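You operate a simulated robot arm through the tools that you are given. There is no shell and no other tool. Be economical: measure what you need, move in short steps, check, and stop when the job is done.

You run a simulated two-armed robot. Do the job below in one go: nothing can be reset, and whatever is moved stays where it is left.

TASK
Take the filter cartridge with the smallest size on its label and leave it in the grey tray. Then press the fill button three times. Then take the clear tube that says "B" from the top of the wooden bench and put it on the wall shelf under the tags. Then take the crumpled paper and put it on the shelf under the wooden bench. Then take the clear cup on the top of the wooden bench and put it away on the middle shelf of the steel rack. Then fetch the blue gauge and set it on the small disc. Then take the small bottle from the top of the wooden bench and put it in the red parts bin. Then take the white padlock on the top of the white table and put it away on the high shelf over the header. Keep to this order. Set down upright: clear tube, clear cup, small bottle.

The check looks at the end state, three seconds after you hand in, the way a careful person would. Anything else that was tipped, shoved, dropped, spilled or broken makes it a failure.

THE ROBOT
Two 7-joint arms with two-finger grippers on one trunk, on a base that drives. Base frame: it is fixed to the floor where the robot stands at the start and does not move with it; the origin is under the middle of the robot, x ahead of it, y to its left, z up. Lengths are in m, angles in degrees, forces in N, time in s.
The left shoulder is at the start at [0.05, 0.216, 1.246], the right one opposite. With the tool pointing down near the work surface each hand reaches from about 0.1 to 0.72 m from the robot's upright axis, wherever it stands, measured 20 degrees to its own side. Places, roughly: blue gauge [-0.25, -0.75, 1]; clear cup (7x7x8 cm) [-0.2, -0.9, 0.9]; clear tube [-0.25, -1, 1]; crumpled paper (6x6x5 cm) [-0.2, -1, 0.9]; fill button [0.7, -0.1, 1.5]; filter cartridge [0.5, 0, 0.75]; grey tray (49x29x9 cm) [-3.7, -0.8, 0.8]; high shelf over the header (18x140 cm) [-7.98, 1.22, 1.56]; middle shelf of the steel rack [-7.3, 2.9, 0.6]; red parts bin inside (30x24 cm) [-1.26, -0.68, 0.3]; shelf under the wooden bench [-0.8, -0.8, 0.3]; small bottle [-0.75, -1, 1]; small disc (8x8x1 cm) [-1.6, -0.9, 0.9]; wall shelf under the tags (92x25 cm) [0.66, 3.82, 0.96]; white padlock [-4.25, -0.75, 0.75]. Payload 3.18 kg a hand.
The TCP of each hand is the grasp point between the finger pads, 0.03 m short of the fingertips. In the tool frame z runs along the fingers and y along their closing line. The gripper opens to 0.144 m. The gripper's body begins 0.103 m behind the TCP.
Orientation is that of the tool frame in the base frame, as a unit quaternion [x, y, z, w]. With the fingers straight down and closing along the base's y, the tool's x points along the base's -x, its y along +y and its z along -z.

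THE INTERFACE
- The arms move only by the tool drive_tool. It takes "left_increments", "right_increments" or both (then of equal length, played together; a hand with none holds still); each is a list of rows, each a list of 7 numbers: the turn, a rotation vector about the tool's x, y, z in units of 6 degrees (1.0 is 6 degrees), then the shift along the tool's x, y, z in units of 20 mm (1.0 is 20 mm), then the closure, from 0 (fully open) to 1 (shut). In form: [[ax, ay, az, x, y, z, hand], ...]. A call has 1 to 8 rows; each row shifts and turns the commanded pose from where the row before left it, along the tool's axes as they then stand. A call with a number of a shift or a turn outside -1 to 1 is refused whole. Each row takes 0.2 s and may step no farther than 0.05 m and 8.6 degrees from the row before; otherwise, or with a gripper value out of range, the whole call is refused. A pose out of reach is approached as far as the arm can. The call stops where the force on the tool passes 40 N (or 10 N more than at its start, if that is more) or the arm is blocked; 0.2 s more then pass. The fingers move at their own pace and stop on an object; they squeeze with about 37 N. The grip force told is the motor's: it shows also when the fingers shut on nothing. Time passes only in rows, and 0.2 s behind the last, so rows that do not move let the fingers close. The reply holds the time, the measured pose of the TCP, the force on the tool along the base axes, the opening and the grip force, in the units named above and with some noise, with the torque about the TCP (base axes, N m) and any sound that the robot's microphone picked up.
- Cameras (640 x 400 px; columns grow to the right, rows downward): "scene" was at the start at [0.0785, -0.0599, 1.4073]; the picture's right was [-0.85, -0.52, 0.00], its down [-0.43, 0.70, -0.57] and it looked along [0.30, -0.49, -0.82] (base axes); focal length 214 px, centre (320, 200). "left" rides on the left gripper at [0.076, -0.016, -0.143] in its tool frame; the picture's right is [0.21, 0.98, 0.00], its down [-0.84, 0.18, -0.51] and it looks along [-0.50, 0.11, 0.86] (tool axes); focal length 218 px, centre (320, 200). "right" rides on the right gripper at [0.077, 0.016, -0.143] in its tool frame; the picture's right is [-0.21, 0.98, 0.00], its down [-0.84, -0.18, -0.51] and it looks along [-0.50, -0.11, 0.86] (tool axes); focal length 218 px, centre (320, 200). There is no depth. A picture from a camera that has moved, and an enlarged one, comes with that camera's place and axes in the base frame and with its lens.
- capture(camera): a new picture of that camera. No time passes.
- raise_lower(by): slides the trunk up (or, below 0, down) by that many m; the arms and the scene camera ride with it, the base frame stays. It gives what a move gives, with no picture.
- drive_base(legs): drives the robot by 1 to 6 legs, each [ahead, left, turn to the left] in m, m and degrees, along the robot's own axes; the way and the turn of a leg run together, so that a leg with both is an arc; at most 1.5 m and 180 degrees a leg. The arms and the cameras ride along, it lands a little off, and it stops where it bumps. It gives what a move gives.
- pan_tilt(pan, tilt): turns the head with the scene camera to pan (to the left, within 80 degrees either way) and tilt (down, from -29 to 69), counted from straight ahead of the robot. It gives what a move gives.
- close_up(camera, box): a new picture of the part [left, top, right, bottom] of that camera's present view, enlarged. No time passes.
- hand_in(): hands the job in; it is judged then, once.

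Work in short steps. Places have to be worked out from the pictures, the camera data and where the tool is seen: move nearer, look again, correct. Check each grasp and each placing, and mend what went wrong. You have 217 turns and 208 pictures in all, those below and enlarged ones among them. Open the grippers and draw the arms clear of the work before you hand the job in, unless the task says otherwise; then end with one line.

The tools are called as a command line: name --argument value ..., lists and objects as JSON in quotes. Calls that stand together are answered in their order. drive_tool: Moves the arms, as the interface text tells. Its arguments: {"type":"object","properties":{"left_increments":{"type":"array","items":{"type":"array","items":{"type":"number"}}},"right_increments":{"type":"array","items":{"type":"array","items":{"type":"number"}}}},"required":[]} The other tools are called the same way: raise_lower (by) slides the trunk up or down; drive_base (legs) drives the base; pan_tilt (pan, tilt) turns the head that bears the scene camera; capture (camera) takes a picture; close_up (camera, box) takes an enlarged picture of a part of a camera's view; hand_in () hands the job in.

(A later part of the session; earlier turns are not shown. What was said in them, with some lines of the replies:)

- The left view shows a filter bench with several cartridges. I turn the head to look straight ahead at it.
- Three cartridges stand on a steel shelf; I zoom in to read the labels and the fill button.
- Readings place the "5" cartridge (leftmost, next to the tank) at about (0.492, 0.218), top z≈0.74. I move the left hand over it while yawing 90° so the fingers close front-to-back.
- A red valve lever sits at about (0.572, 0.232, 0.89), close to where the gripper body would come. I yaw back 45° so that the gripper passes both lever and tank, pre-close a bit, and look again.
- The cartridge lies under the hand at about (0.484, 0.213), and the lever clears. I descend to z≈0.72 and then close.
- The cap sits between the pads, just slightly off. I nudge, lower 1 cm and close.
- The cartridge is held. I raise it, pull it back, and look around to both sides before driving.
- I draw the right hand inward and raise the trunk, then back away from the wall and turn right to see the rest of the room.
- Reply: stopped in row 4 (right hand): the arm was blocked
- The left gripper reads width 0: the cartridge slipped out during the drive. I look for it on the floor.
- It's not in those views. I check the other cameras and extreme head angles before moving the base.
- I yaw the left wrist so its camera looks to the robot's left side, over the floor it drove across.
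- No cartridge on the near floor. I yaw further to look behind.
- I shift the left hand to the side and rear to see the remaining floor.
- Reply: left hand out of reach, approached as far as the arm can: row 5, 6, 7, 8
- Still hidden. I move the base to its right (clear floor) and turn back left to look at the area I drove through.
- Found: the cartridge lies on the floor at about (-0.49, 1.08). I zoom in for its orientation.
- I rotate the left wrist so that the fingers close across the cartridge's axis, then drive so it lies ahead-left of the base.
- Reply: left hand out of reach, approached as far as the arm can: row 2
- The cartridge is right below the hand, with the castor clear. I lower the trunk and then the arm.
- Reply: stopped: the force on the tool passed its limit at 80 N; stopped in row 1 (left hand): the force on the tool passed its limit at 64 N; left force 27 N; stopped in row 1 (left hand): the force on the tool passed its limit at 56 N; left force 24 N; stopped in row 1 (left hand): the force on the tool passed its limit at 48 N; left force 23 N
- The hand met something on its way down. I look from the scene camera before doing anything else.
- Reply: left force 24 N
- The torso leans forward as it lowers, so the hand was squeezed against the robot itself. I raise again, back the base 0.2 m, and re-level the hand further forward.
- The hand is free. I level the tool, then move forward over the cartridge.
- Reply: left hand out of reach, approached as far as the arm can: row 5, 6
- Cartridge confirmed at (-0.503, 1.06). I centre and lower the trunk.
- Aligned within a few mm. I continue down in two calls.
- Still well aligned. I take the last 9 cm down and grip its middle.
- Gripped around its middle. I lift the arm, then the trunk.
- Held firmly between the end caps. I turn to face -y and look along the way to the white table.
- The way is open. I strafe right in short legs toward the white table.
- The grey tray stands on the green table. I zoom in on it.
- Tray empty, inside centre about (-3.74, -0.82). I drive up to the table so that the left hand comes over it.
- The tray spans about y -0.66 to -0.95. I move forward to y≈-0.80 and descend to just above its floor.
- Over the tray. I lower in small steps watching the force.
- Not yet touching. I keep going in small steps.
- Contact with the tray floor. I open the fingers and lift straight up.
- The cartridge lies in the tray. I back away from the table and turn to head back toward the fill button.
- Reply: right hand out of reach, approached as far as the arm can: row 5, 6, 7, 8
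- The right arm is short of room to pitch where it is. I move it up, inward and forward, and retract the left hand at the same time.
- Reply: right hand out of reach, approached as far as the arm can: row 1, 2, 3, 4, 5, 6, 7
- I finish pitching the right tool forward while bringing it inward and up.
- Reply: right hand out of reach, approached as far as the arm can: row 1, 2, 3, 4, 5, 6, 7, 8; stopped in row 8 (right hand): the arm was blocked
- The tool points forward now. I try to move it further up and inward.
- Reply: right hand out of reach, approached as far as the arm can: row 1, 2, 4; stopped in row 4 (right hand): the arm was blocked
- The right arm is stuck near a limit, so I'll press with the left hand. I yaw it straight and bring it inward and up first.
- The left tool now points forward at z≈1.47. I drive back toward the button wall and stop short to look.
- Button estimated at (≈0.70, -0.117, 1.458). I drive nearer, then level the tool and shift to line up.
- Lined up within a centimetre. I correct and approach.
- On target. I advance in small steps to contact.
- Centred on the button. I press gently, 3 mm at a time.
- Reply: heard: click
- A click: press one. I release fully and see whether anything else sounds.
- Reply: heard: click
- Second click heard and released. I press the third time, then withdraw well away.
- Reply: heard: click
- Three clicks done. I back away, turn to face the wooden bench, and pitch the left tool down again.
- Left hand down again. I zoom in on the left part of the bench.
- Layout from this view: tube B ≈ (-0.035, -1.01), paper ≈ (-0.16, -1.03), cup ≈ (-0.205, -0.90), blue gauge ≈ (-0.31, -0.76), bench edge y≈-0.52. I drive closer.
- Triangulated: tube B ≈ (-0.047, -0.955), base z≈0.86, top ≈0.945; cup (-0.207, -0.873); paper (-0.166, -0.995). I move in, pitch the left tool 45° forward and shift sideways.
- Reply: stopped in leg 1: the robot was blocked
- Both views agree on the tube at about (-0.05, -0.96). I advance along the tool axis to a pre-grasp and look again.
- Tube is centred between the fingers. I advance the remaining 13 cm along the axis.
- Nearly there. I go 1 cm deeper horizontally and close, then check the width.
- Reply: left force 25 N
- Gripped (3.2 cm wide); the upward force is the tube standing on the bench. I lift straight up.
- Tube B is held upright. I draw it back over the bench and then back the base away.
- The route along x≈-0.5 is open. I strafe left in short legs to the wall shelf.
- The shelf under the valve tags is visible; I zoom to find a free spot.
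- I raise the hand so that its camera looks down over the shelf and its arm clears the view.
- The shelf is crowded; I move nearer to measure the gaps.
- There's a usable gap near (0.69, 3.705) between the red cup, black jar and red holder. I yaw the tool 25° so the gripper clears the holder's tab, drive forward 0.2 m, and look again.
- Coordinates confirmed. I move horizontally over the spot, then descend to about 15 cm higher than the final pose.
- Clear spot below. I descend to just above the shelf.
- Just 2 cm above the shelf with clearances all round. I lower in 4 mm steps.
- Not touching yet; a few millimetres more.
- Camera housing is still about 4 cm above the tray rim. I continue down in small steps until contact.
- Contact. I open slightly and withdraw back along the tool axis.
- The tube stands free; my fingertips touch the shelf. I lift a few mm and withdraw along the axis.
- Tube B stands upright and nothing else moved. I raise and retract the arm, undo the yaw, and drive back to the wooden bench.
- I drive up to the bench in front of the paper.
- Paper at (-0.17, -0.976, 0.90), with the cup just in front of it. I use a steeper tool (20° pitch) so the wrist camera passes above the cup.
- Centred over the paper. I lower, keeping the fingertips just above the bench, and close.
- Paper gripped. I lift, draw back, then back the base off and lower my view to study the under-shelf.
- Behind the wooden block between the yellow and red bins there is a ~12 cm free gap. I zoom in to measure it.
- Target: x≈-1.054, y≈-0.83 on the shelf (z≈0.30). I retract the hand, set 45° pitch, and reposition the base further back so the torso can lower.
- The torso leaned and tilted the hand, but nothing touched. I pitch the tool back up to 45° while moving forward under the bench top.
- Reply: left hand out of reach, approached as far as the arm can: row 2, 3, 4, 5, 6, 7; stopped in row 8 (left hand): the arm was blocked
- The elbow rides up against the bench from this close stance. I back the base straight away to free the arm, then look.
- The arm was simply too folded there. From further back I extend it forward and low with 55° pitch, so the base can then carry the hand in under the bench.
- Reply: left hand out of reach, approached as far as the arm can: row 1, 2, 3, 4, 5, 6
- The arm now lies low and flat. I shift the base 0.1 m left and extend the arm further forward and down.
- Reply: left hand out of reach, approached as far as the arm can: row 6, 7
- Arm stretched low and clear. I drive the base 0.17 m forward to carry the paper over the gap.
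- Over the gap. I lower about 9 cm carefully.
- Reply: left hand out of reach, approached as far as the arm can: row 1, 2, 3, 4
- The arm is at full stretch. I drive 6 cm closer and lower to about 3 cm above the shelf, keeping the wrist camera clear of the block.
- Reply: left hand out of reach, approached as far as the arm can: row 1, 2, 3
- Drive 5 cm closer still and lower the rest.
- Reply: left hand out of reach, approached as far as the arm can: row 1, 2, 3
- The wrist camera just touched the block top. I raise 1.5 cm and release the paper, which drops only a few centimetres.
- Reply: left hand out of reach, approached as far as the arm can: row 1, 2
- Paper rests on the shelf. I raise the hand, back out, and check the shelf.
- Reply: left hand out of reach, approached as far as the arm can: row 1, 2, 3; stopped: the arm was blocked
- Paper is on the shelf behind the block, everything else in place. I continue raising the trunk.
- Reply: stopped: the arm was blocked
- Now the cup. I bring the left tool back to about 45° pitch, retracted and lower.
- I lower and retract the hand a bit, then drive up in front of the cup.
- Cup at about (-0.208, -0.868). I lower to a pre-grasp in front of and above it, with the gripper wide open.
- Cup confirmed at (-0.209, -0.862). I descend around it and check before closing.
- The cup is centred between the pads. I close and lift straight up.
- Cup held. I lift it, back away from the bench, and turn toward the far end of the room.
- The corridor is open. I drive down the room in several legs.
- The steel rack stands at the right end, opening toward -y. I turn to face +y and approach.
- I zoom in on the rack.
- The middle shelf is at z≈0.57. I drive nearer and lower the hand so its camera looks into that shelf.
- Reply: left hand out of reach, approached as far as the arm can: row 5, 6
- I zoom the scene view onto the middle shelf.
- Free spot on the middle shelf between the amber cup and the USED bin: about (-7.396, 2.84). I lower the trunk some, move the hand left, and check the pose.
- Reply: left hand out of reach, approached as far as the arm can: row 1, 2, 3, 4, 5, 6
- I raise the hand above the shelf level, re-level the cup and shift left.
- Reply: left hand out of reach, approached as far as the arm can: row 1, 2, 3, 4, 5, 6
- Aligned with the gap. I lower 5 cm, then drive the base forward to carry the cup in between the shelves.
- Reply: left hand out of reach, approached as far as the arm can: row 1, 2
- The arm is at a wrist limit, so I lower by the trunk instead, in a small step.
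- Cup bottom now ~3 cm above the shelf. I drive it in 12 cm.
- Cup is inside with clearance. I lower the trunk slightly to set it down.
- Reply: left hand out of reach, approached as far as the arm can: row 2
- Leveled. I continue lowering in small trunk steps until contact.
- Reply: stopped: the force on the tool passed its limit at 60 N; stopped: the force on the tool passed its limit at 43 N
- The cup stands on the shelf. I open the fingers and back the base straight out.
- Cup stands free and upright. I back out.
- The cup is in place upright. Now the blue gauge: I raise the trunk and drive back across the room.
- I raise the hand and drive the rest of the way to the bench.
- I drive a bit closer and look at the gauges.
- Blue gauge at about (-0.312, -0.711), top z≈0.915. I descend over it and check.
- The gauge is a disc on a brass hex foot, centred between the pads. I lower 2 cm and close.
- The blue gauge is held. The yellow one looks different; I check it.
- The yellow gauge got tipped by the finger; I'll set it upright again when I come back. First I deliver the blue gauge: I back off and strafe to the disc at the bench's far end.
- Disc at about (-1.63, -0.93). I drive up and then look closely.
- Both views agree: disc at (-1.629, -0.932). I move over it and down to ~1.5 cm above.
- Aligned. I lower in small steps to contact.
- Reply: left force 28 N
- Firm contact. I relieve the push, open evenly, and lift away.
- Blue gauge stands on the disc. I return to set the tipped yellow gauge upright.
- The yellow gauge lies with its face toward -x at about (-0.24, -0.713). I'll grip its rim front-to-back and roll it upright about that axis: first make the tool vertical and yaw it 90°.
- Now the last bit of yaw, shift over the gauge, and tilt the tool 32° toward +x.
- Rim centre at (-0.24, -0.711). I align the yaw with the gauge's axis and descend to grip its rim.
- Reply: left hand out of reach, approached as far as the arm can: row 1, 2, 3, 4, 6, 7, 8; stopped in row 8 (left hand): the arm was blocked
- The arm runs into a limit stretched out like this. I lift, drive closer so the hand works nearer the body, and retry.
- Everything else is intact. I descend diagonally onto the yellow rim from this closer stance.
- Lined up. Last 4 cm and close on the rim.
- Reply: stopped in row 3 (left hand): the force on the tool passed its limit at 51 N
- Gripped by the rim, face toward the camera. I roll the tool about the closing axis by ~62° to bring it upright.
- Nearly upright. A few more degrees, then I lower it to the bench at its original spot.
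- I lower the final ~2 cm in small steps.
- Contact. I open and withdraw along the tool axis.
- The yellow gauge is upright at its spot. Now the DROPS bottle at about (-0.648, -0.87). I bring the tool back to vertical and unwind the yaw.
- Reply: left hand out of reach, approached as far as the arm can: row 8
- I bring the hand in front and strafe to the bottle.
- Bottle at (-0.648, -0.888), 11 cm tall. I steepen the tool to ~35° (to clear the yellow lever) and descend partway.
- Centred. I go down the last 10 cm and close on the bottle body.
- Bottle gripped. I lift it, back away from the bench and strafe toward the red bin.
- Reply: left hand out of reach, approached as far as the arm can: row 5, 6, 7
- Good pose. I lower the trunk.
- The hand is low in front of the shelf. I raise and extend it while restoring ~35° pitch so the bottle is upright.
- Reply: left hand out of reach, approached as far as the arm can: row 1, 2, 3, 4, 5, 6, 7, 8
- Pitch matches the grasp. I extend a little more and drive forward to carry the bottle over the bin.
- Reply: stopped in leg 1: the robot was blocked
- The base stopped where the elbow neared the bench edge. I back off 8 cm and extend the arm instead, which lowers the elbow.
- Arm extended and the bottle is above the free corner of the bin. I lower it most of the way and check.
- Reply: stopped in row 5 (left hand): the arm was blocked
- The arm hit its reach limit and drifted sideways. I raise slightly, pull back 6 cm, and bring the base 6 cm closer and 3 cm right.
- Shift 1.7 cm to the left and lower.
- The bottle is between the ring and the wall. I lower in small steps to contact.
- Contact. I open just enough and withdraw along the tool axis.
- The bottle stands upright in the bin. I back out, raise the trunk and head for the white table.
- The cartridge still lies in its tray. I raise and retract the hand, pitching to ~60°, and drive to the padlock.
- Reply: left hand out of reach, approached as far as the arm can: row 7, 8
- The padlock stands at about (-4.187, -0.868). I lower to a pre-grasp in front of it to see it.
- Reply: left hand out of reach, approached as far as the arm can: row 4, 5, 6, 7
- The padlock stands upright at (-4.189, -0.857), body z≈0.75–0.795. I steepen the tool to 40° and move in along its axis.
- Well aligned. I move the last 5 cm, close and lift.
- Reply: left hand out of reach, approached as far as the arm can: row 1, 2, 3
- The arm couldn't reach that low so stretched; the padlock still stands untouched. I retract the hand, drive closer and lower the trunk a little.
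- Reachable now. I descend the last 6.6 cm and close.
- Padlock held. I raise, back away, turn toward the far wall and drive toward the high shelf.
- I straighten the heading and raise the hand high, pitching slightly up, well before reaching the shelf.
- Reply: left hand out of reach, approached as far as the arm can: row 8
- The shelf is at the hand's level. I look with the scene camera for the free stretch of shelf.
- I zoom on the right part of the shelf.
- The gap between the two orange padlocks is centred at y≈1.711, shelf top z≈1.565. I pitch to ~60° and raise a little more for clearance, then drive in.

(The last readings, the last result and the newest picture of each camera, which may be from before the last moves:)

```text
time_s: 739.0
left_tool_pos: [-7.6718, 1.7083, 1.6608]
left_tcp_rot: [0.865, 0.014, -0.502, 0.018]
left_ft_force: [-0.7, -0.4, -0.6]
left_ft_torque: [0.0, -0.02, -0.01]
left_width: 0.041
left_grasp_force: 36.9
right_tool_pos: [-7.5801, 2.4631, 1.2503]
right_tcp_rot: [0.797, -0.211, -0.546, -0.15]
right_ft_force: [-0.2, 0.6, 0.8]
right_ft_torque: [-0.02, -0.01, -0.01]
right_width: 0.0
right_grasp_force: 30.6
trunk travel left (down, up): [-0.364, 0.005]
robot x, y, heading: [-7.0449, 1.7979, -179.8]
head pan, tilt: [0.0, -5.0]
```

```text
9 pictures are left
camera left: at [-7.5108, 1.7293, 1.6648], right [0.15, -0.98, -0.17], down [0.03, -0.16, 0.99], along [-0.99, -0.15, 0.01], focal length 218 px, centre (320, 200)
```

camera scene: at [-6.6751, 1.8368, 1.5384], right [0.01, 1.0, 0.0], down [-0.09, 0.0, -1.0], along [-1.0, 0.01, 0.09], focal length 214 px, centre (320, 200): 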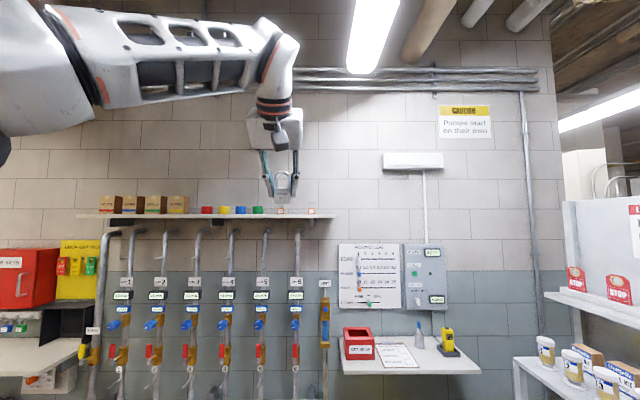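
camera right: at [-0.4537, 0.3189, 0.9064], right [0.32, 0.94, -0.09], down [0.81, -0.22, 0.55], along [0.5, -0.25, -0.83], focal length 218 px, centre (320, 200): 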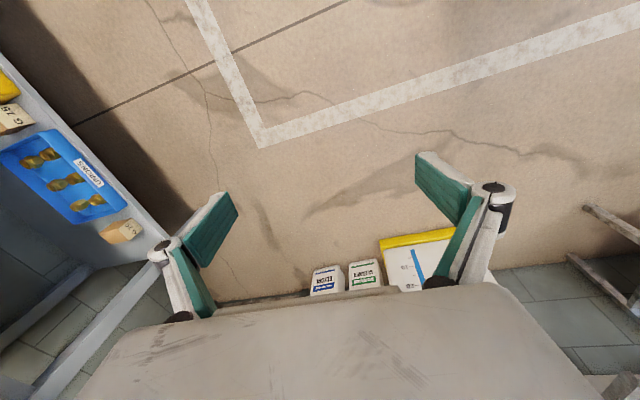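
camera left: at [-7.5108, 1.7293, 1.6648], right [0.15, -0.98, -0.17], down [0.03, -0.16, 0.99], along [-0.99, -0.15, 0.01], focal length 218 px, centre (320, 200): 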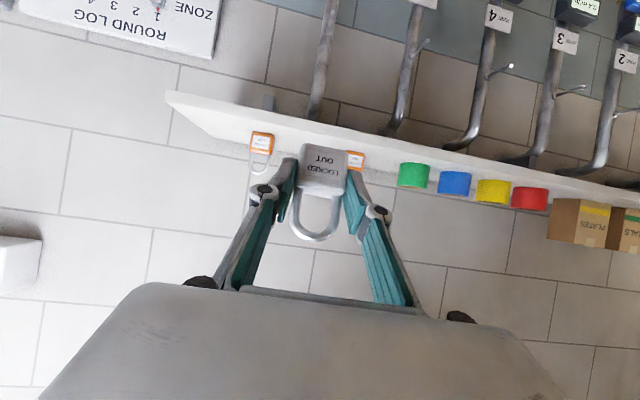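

Aligned between the orange padlocks. I drive in 25 cm.

drive_base --legs '[[0.12, 0.008, -0.2], [0.12, 0, 0]]'

capture --camera "left"

```text
time_s: 741.1
left_tool_pos: [-7.9098, 1.7043, 1.6609]
left_tcp_rot: [0.864, 0.011, -0.502, 0.015]
left_ft_force: [-0.5, 0.4, -1.3]
left_ft_torque: [0.04, -0.05, -0.02]
left_width: 0.0409
left_grasp_force: 36.4
right_tool_pos: [-7.8125, 2.4582, 1.2488]
right_tcp_rot: [0.796, -0.214, -0.546, -0.151]
right_ft_force: [0.4, -0.2, 0.4]
right_ft_torque: [0.01, 0.0, 0.02]
right_width: 0.0002
right_grasp_force: 31.1
trunk travel left (down, up): [-0.364, 0.005]
robot x, y, heading: [-7.2848, 1.7883, 179.8]
head pan, tilt: [0.0, -5.0]
```

```text
8 pictures are left
camera left: at [-7.7488, 1.7249, 1.6653], right [0.14, -0.98, -0.17], down [0.03, -0.16, 0.99], along [-0.99, -0.14, 0.01], focal length 218 px, centre (320, 200)
```

left: 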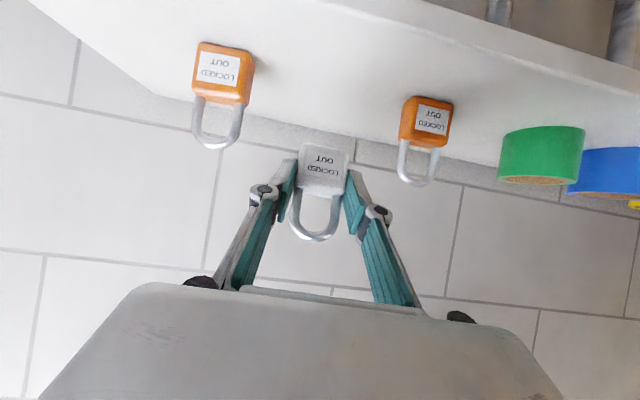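

Orange padlocks at x≈-7.94, shelf z≈1.56. I ease forward and down, tilting the tool back to ~52°.

drive_tool --left_increments '[[0, 0, 0, 0.14, 0, 0.76, 1], [0, 0, 0, 0.14, 0, 0.76, 1], [0, 0, 0, 0.14, 0, 0.76, 1], [0, 0.67, 0, 0, 0, 0, 1], [0, 0.67, 0, 0, 0, 0, 1], [0, 0, 0, 0.35, 0, 0.27, 1]]'

close_up --camera "scene" --box '[200, 120, 400, 230]'

```text
time_s: 742.5
left_tool_pos: [-7.9474, 1.7005, 1.6218]
left_tcp_rot: [0.898, 0.013, -0.44, 0.015]
left_ft_force: [0.6, -0.1, -1.6]
left_ft_torque: [0.0, -0.01, -0.04]
left_width: 0.0412
left_grasp_force: 36.8
right_tool_pos: [-7.8124, 2.4577, 1.2507]
right_tcp_rot: [0.796, -0.213, -0.546, -0.151]
right_ft_force: [-0.2, -0.9, -0.4]
right_ft_torque: [0.04, 0.0, -0.07]
right_width: 0.0
right_grasp_force: 30.9
trunk travel left (down, up): [-0.364, 0.005]
robot x, y, heading: [-7.2817, 1.7866, 179.8]
head pan, tilt: [0.0, -5.0]
```

```text
3.20 times, centred on (300, 175) of scene
camera zoom: at [-7.4101, 1.7894, 1.5385], right [0.01, 1.0, 0.0], down [-0.09, 0.0, -1.0], along [-1.0, 0.0, 0.09], focal length 686 px, centre (384, 280)
```

zoom: 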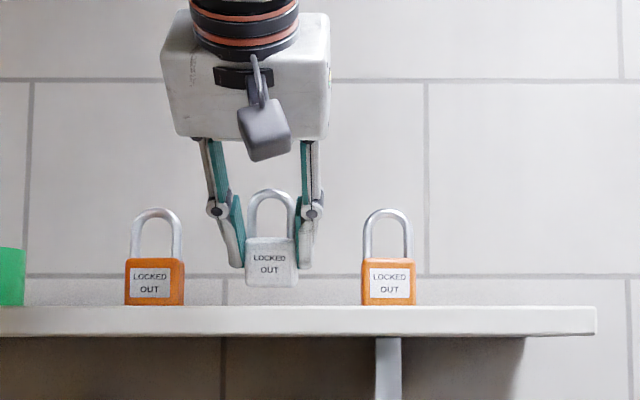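

About 12 mm to go. I lower in small steps to contact.

drive_tool --left_increments '[[0, 0, 0, 0.2, 0, 0.155, 1], [0, 0, 0, 0.2, 0, 0.155, 1]]'

drive_tool --left_increments '[[0, 0, 0, 0.12, 0, 0.09, 1]]'

drive_tool --left_increments '[[0, 0, 0, 0.12, 0, 0.09, 1]]'

```text
time_s: 743.1
left_tool_pos: [-7.9469, 1.7009, 1.6109]
left_tcp_rot: [0.898, 0.013, -0.439, 0.015]
left_ft_force: [-0.4, -0.5, -1.0]
left_ft_torque: [0.04, -0.02, -0.01]
left_width: 0.0413
left_grasp_force: 37.0
right_tool_pos: [-7.8122, 2.4588, 1.2498]
right_tcp_rot: [0.796, -0.213, -0.546, -0.151]
right_ft_force: [0.2, 0.2, -0.3]
right_ft_torque: [-0.01, -0.02, -0.03]
right_width: 0.0001
right_grasp_force: 30.8
trunk travel left (down, up): [-0.364, 0.005]
robot x, y, heading: [-7.2835, 1.7916, 179.9]
head pan, tilt: [0.0, -5.0]
```

```text
time_s: 743.5
left_tool_pos: [-7.9477, 1.7005, 1.6087]
left_tcp_rot: [0.897, 0.014, -0.441, 0.016]
left_ft_force: [0.1, 0.4, -0.7]
left_ft_torque: [-0.05, -0.01, 0.04]
left_width: 0.0413
left_grasp_force: 37.2
right_tool_pos: [-7.8131, 2.4597, 1.2492]
right_tcp_rot: [0.796, -0.213, -0.546, -0.152]
right_ft_force: [0.4, 0.1, -0.7]
right_ft_torque: [0.01, 0.02, 0.01]
right_width: 0.0
right_grasp_force: 30.5
trunk travel left (down, up): [-0.364, 0.005]
robot x, y, heading: [-7.2821, 1.7887, 179.7]
head pan, tilt: [0.0, -5.0]
```

```text
time_s: 743.9
left_tool_pos: [-7.9469, 1.7015, 1.6065]
left_tcp_rot: [0.898, 0.013, -0.44, 0.016]
left_ft_force: [-0.4, -0.1, -2.1]
left_ft_torque: [-0.01, 0.0, 0.01]
left_width: 0.0412
left_grasp_force: 36.9
right_tool_pos: [-7.8132, 2.4581, 1.2497]
right_tcp_rot: [0.796, -0.214, -0.545, -0.152]
right_ft_force: [0.1, 0.6, 0.1]
right_ft_torque: [-0.02, -0.02, 0.01]
right_width: 0.0001
right_grasp_force: 30.7
trunk travel left (down, up): [-0.364, 0.005]
robot x, y, heading: [-7.2812, 1.7876, 179.6]
head pan, tilt: [0.0, -5.0]
```

drive_tool --left_increments '[[0, 0.5, 0, 0.1, 0, 0.08, 1], [0, 0.5, 0, 0.1, 0, 0.08, 1]]'

drive_tool --left_increments '[[0, 0, 0, 0.12, 0, 0.1, 1]]'

close_up --camera "scene" --box '[200, 120, 400, 230]'

```text
time_s: 744.5
left_tool_pos: [-7.9467, 1.7019, 1.6046]
left_tcp_rot: [0.908, 0.014, -0.417, 0.015]
left_ft_force: [-1.1, -0.3, 5.2]
left_ft_torque: [0.11, 0.11, 0.02]
left_width: 0.0411
left_grasp_force: 37.4
left hand out of reach, approached as far as the arm can: row 2
right_tool_pos: [-7.8114, 2.4592, 1.249]
right_tcp_rot: [0.796, -0.213, -0.547, -0.151]
right_ft_force: [-0.5, 0.1, 0.8]
right_ft_torque: [-0.03, -0.01, -0.01]
right_width: 0.0
right_grasp_force: 30.6
trunk travel left (down, up): [-0.364, 0.005]
robot x, y, heading: [-7.2813, 1.7921, 179.5]
head pan, tilt: [0.0, -5.0]
```

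```text
time_s: 744.9
left_tool_pos: [-7.9457, 1.7011, 1.6029]
left_tcp_rot: [0.905, 0.014, -0.424, 0.014]
left_ft_force: [-10.5, 1.1, 30.7]
left_ft_torque: [0.33, 0.8, 0.05]
left_width: 0.0414
left_grasp_force: 36.4
right_tool_pos: [-7.8125, 2.4594, 1.2493]
right_tcp_rot: [0.796, -0.213, -0.546, -0.15]
right_ft_force: [1.0, 0.0, 0.4]
right_ft_torque: [0.03, 0.0, 0.0]
right_width: 0.0
right_grasp_force: 31.0
trunk travel left (down, up): [-0.364, 0.005]
robot x, y, heading: [-7.2841, 1.7885, 179.6]
head pan, tilt: [0.0, -5.0]
```

```text
3.20 times, centred on (300, 175) of scene
camera zoom: at [-7.4094, 1.7912, 1.5388], right [0.01, 1.0, 0.0], down [-0.09, 0.0, -1.0], along [-1.0, 0.01, 0.09], focal length 686 px, centre (384, 280)
```

zoom: 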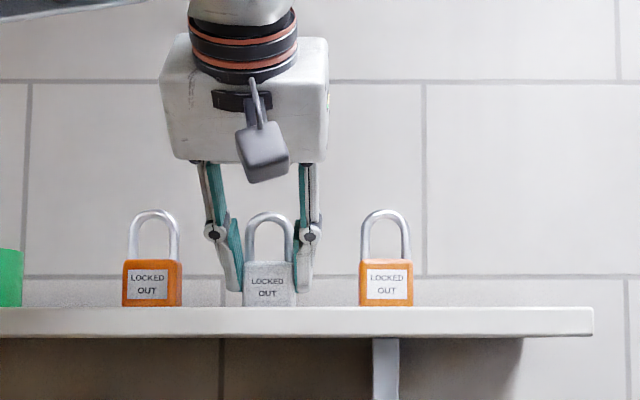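

The padlock rests on the shelf. I relieve, open modestly, and withdraw up and back.

drive_tool --left_increments '[[0, 0, 0, -0.1, 0, -0.08, 1], [0, 0, 0, 0, 0, 0, 0.65], [0, 0, 0, 0, 0, 0, 0.55], [0, 0, 0, 0, 0, 0, 0.55], [0, 0, 0, 0, 0, -0.5, 0.55], [0, 0, 0, 0, 0, -1, 0.55], [0, 0, 0, 0, 0, -1, 0.55], [0, 0, 0, 0, 0, -1, 0.55]]'

close_up --camera "scene" --box '[200, 120, 400, 230]'

```text
time_s: 746.7
left_tool_pos: [-7.9095, 1.7035, 1.6326]
left_tcp_rot: [0.909, 0.013, -0.417, 0.014]
left_ft_force: [0.6, 0.2, 0.5]
left_ft_torque: [0.0, 0.0, -0.01]
left_width: 0.065
left_grasp_force: 0.0
left hand out of reach, approached as far as the arm can: row 8
right_tool_pos: [-7.815, 2.459, 1.2486]
right_tcp_rot: [0.796, -0.214, -0.545, -0.152]
right_ft_force: [0.3, 0.8, -0.2]
right_ft_torque: [0.0, -0.01, -0.02]
right_width: 0.0001
right_grasp_force: 30.5
trunk travel left (down, up): [-0.364, 0.005]
robot x, y, heading: [-7.2849, 1.7892, 179.7]
head pan, tilt: [0.0, -5.0]
```

```text
3.20 times, centred on (300, 175) of scene
camera zoom: at [-7.4111, 1.7905, 1.5384], right [0.01, 1.0, 0.0], down [-0.09, 0.0, -1.0], along [-1.0, 0.01, 0.09], focal length 686 px, centre (384, 280)
```

zoom: 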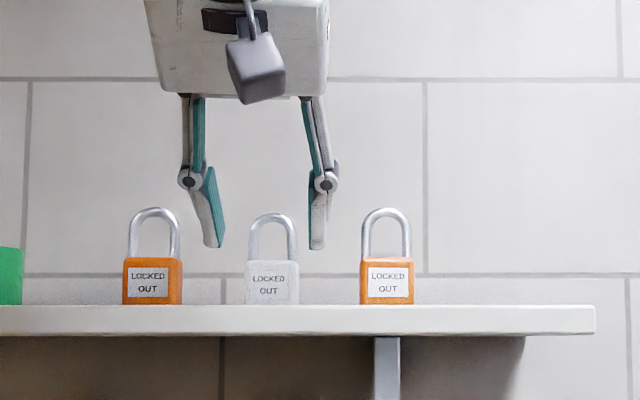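

The white padlock stands on the shelf. I back the robot away and open both grippers, clear of the work.

drive_base --legs '[[-0.3, 0, 0], [-0.5, -0.2, 0]]'

drive_tool --left_increments '[[0, 0, 0, 0, 0, 0, 0], [0, 0, 0, 0, 0, 0, 0], [0, 0, 0, 0, 0, 0, 0]]' --right_increments '[[0, 0, 0, 0, 0, 0, 0], [0, 0, 0, 0, 0, 0, 0], [0, 0, 0, 0, 0, 0, 0]]'

capture --camera "scene"

```text
time_s: 751.4
left_tool_pos: [-7.1066, 1.9001, 1.6318]
left_tcp_rot: [0.909, 0.011, -0.417, 0.014]
left_ft_force: [0.0, -0.6, -0.3]
left_ft_torque: [-0.01, 0.03, 0.0]
left_width: 0.065
left_grasp_force: 0.2
right_tool_pos: [-7.0069, 2.6547, 1.249]
right_tcp_rot: [0.796, -0.215, -0.545, -0.152]
right_ft_force: [-0.6, -0.3, -0.2]
right_ft_torque: [0.02, 0.01, 0.04]
right_width: 0.0
right_grasp_force: 31.1
trunk travel left (down, up): [-0.364, 0.005]
robot x, y, heading: [-6.4807, 1.9811, 179.4]
head pan, tilt: [0.0, -5.0]
```

```text
time_s: 752.2
left_tool_pos: [-7.1072, 1.9002, 1.632]
left_tcp_rot: [0.909, 0.011, -0.417, 0.013]
left_ft_force: [-0.6, -0.2, 0.6]
left_ft_torque: [-0.02, 0.02, 0.02]
left_width: 0.144
left_grasp_force: 0.0
right_tool_pos: [-7.0087, 2.6547, 1.2495]
right_tcp_rot: [0.795, -0.216, -0.545, -0.153]
right_ft_force: [-0.1, 0.6, 0.4]
right_ft_torque: [-0.01, 0.0, 0.02]
right_width: 0.1442
right_grasp_force: 0.2
trunk travel left (down, up): [-0.364, 0.005]
robot x, y, heading: [-6.48, 1.9828, 179.5]
head pan, tilt: [0.0, -5.0]
```

```text
4 pictures are left
camera scene: at [-6.6079, 1.9846, 1.5384], right [0.01, 1.0, 0.0], down [-0.09, 0.0, -1.0], along [-1.0, 0.01, 0.09], focal length 214 px, centre (320, 200)
```

scene: 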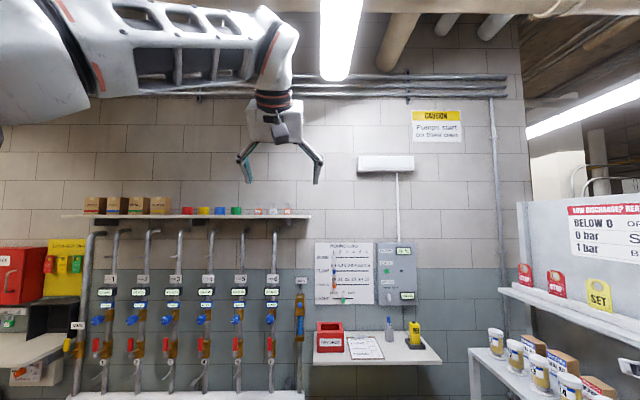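

All is in place. I step a little away from the rack and hand in.

drive_base --legs '[[-0.1, 0.3, 0]]'

hand_in

```text
time_s: 755.5
left_tool_pos: [-7.0092, 1.5973, 1.6323]
left_tcp_rot: [0.909, 0.012, -0.417, 0.014]
left_ft_force: [0.1, -0.3, -0.5]
left_ft_torque: [-0.02, 0.03, -0.04]
left_width: 0.1441
left_grasp_force: 0.2
right_tool_pos: [-6.9103, 2.3521, 1.2512]
right_tcp_rot: [0.796, -0.215, -0.545, -0.153]
right_ft_force: [0.5, -0.4, -0.2]
right_ft_torque: [-0.01, 0.01, -0.01]
right_width: 0.1441
right_grasp_force: 0.0
trunk travel left (down, up): [-0.364, 0.005]
robot x, y, heading: [-6.3816, 1.6865, 179.5]
head pan, tilt: [0.0, -5.0]
```

```text
The job is handed in.
```

I finished all eight steps in order and handed the job in. Along the way I dropped the filter cartridge on the floor and picked it up again, tipped the yellow gauge and set it back upright, and briefly touched the G 20 block with the wrist camera without visibly moving it; the cartridge lies on its side in the tray.
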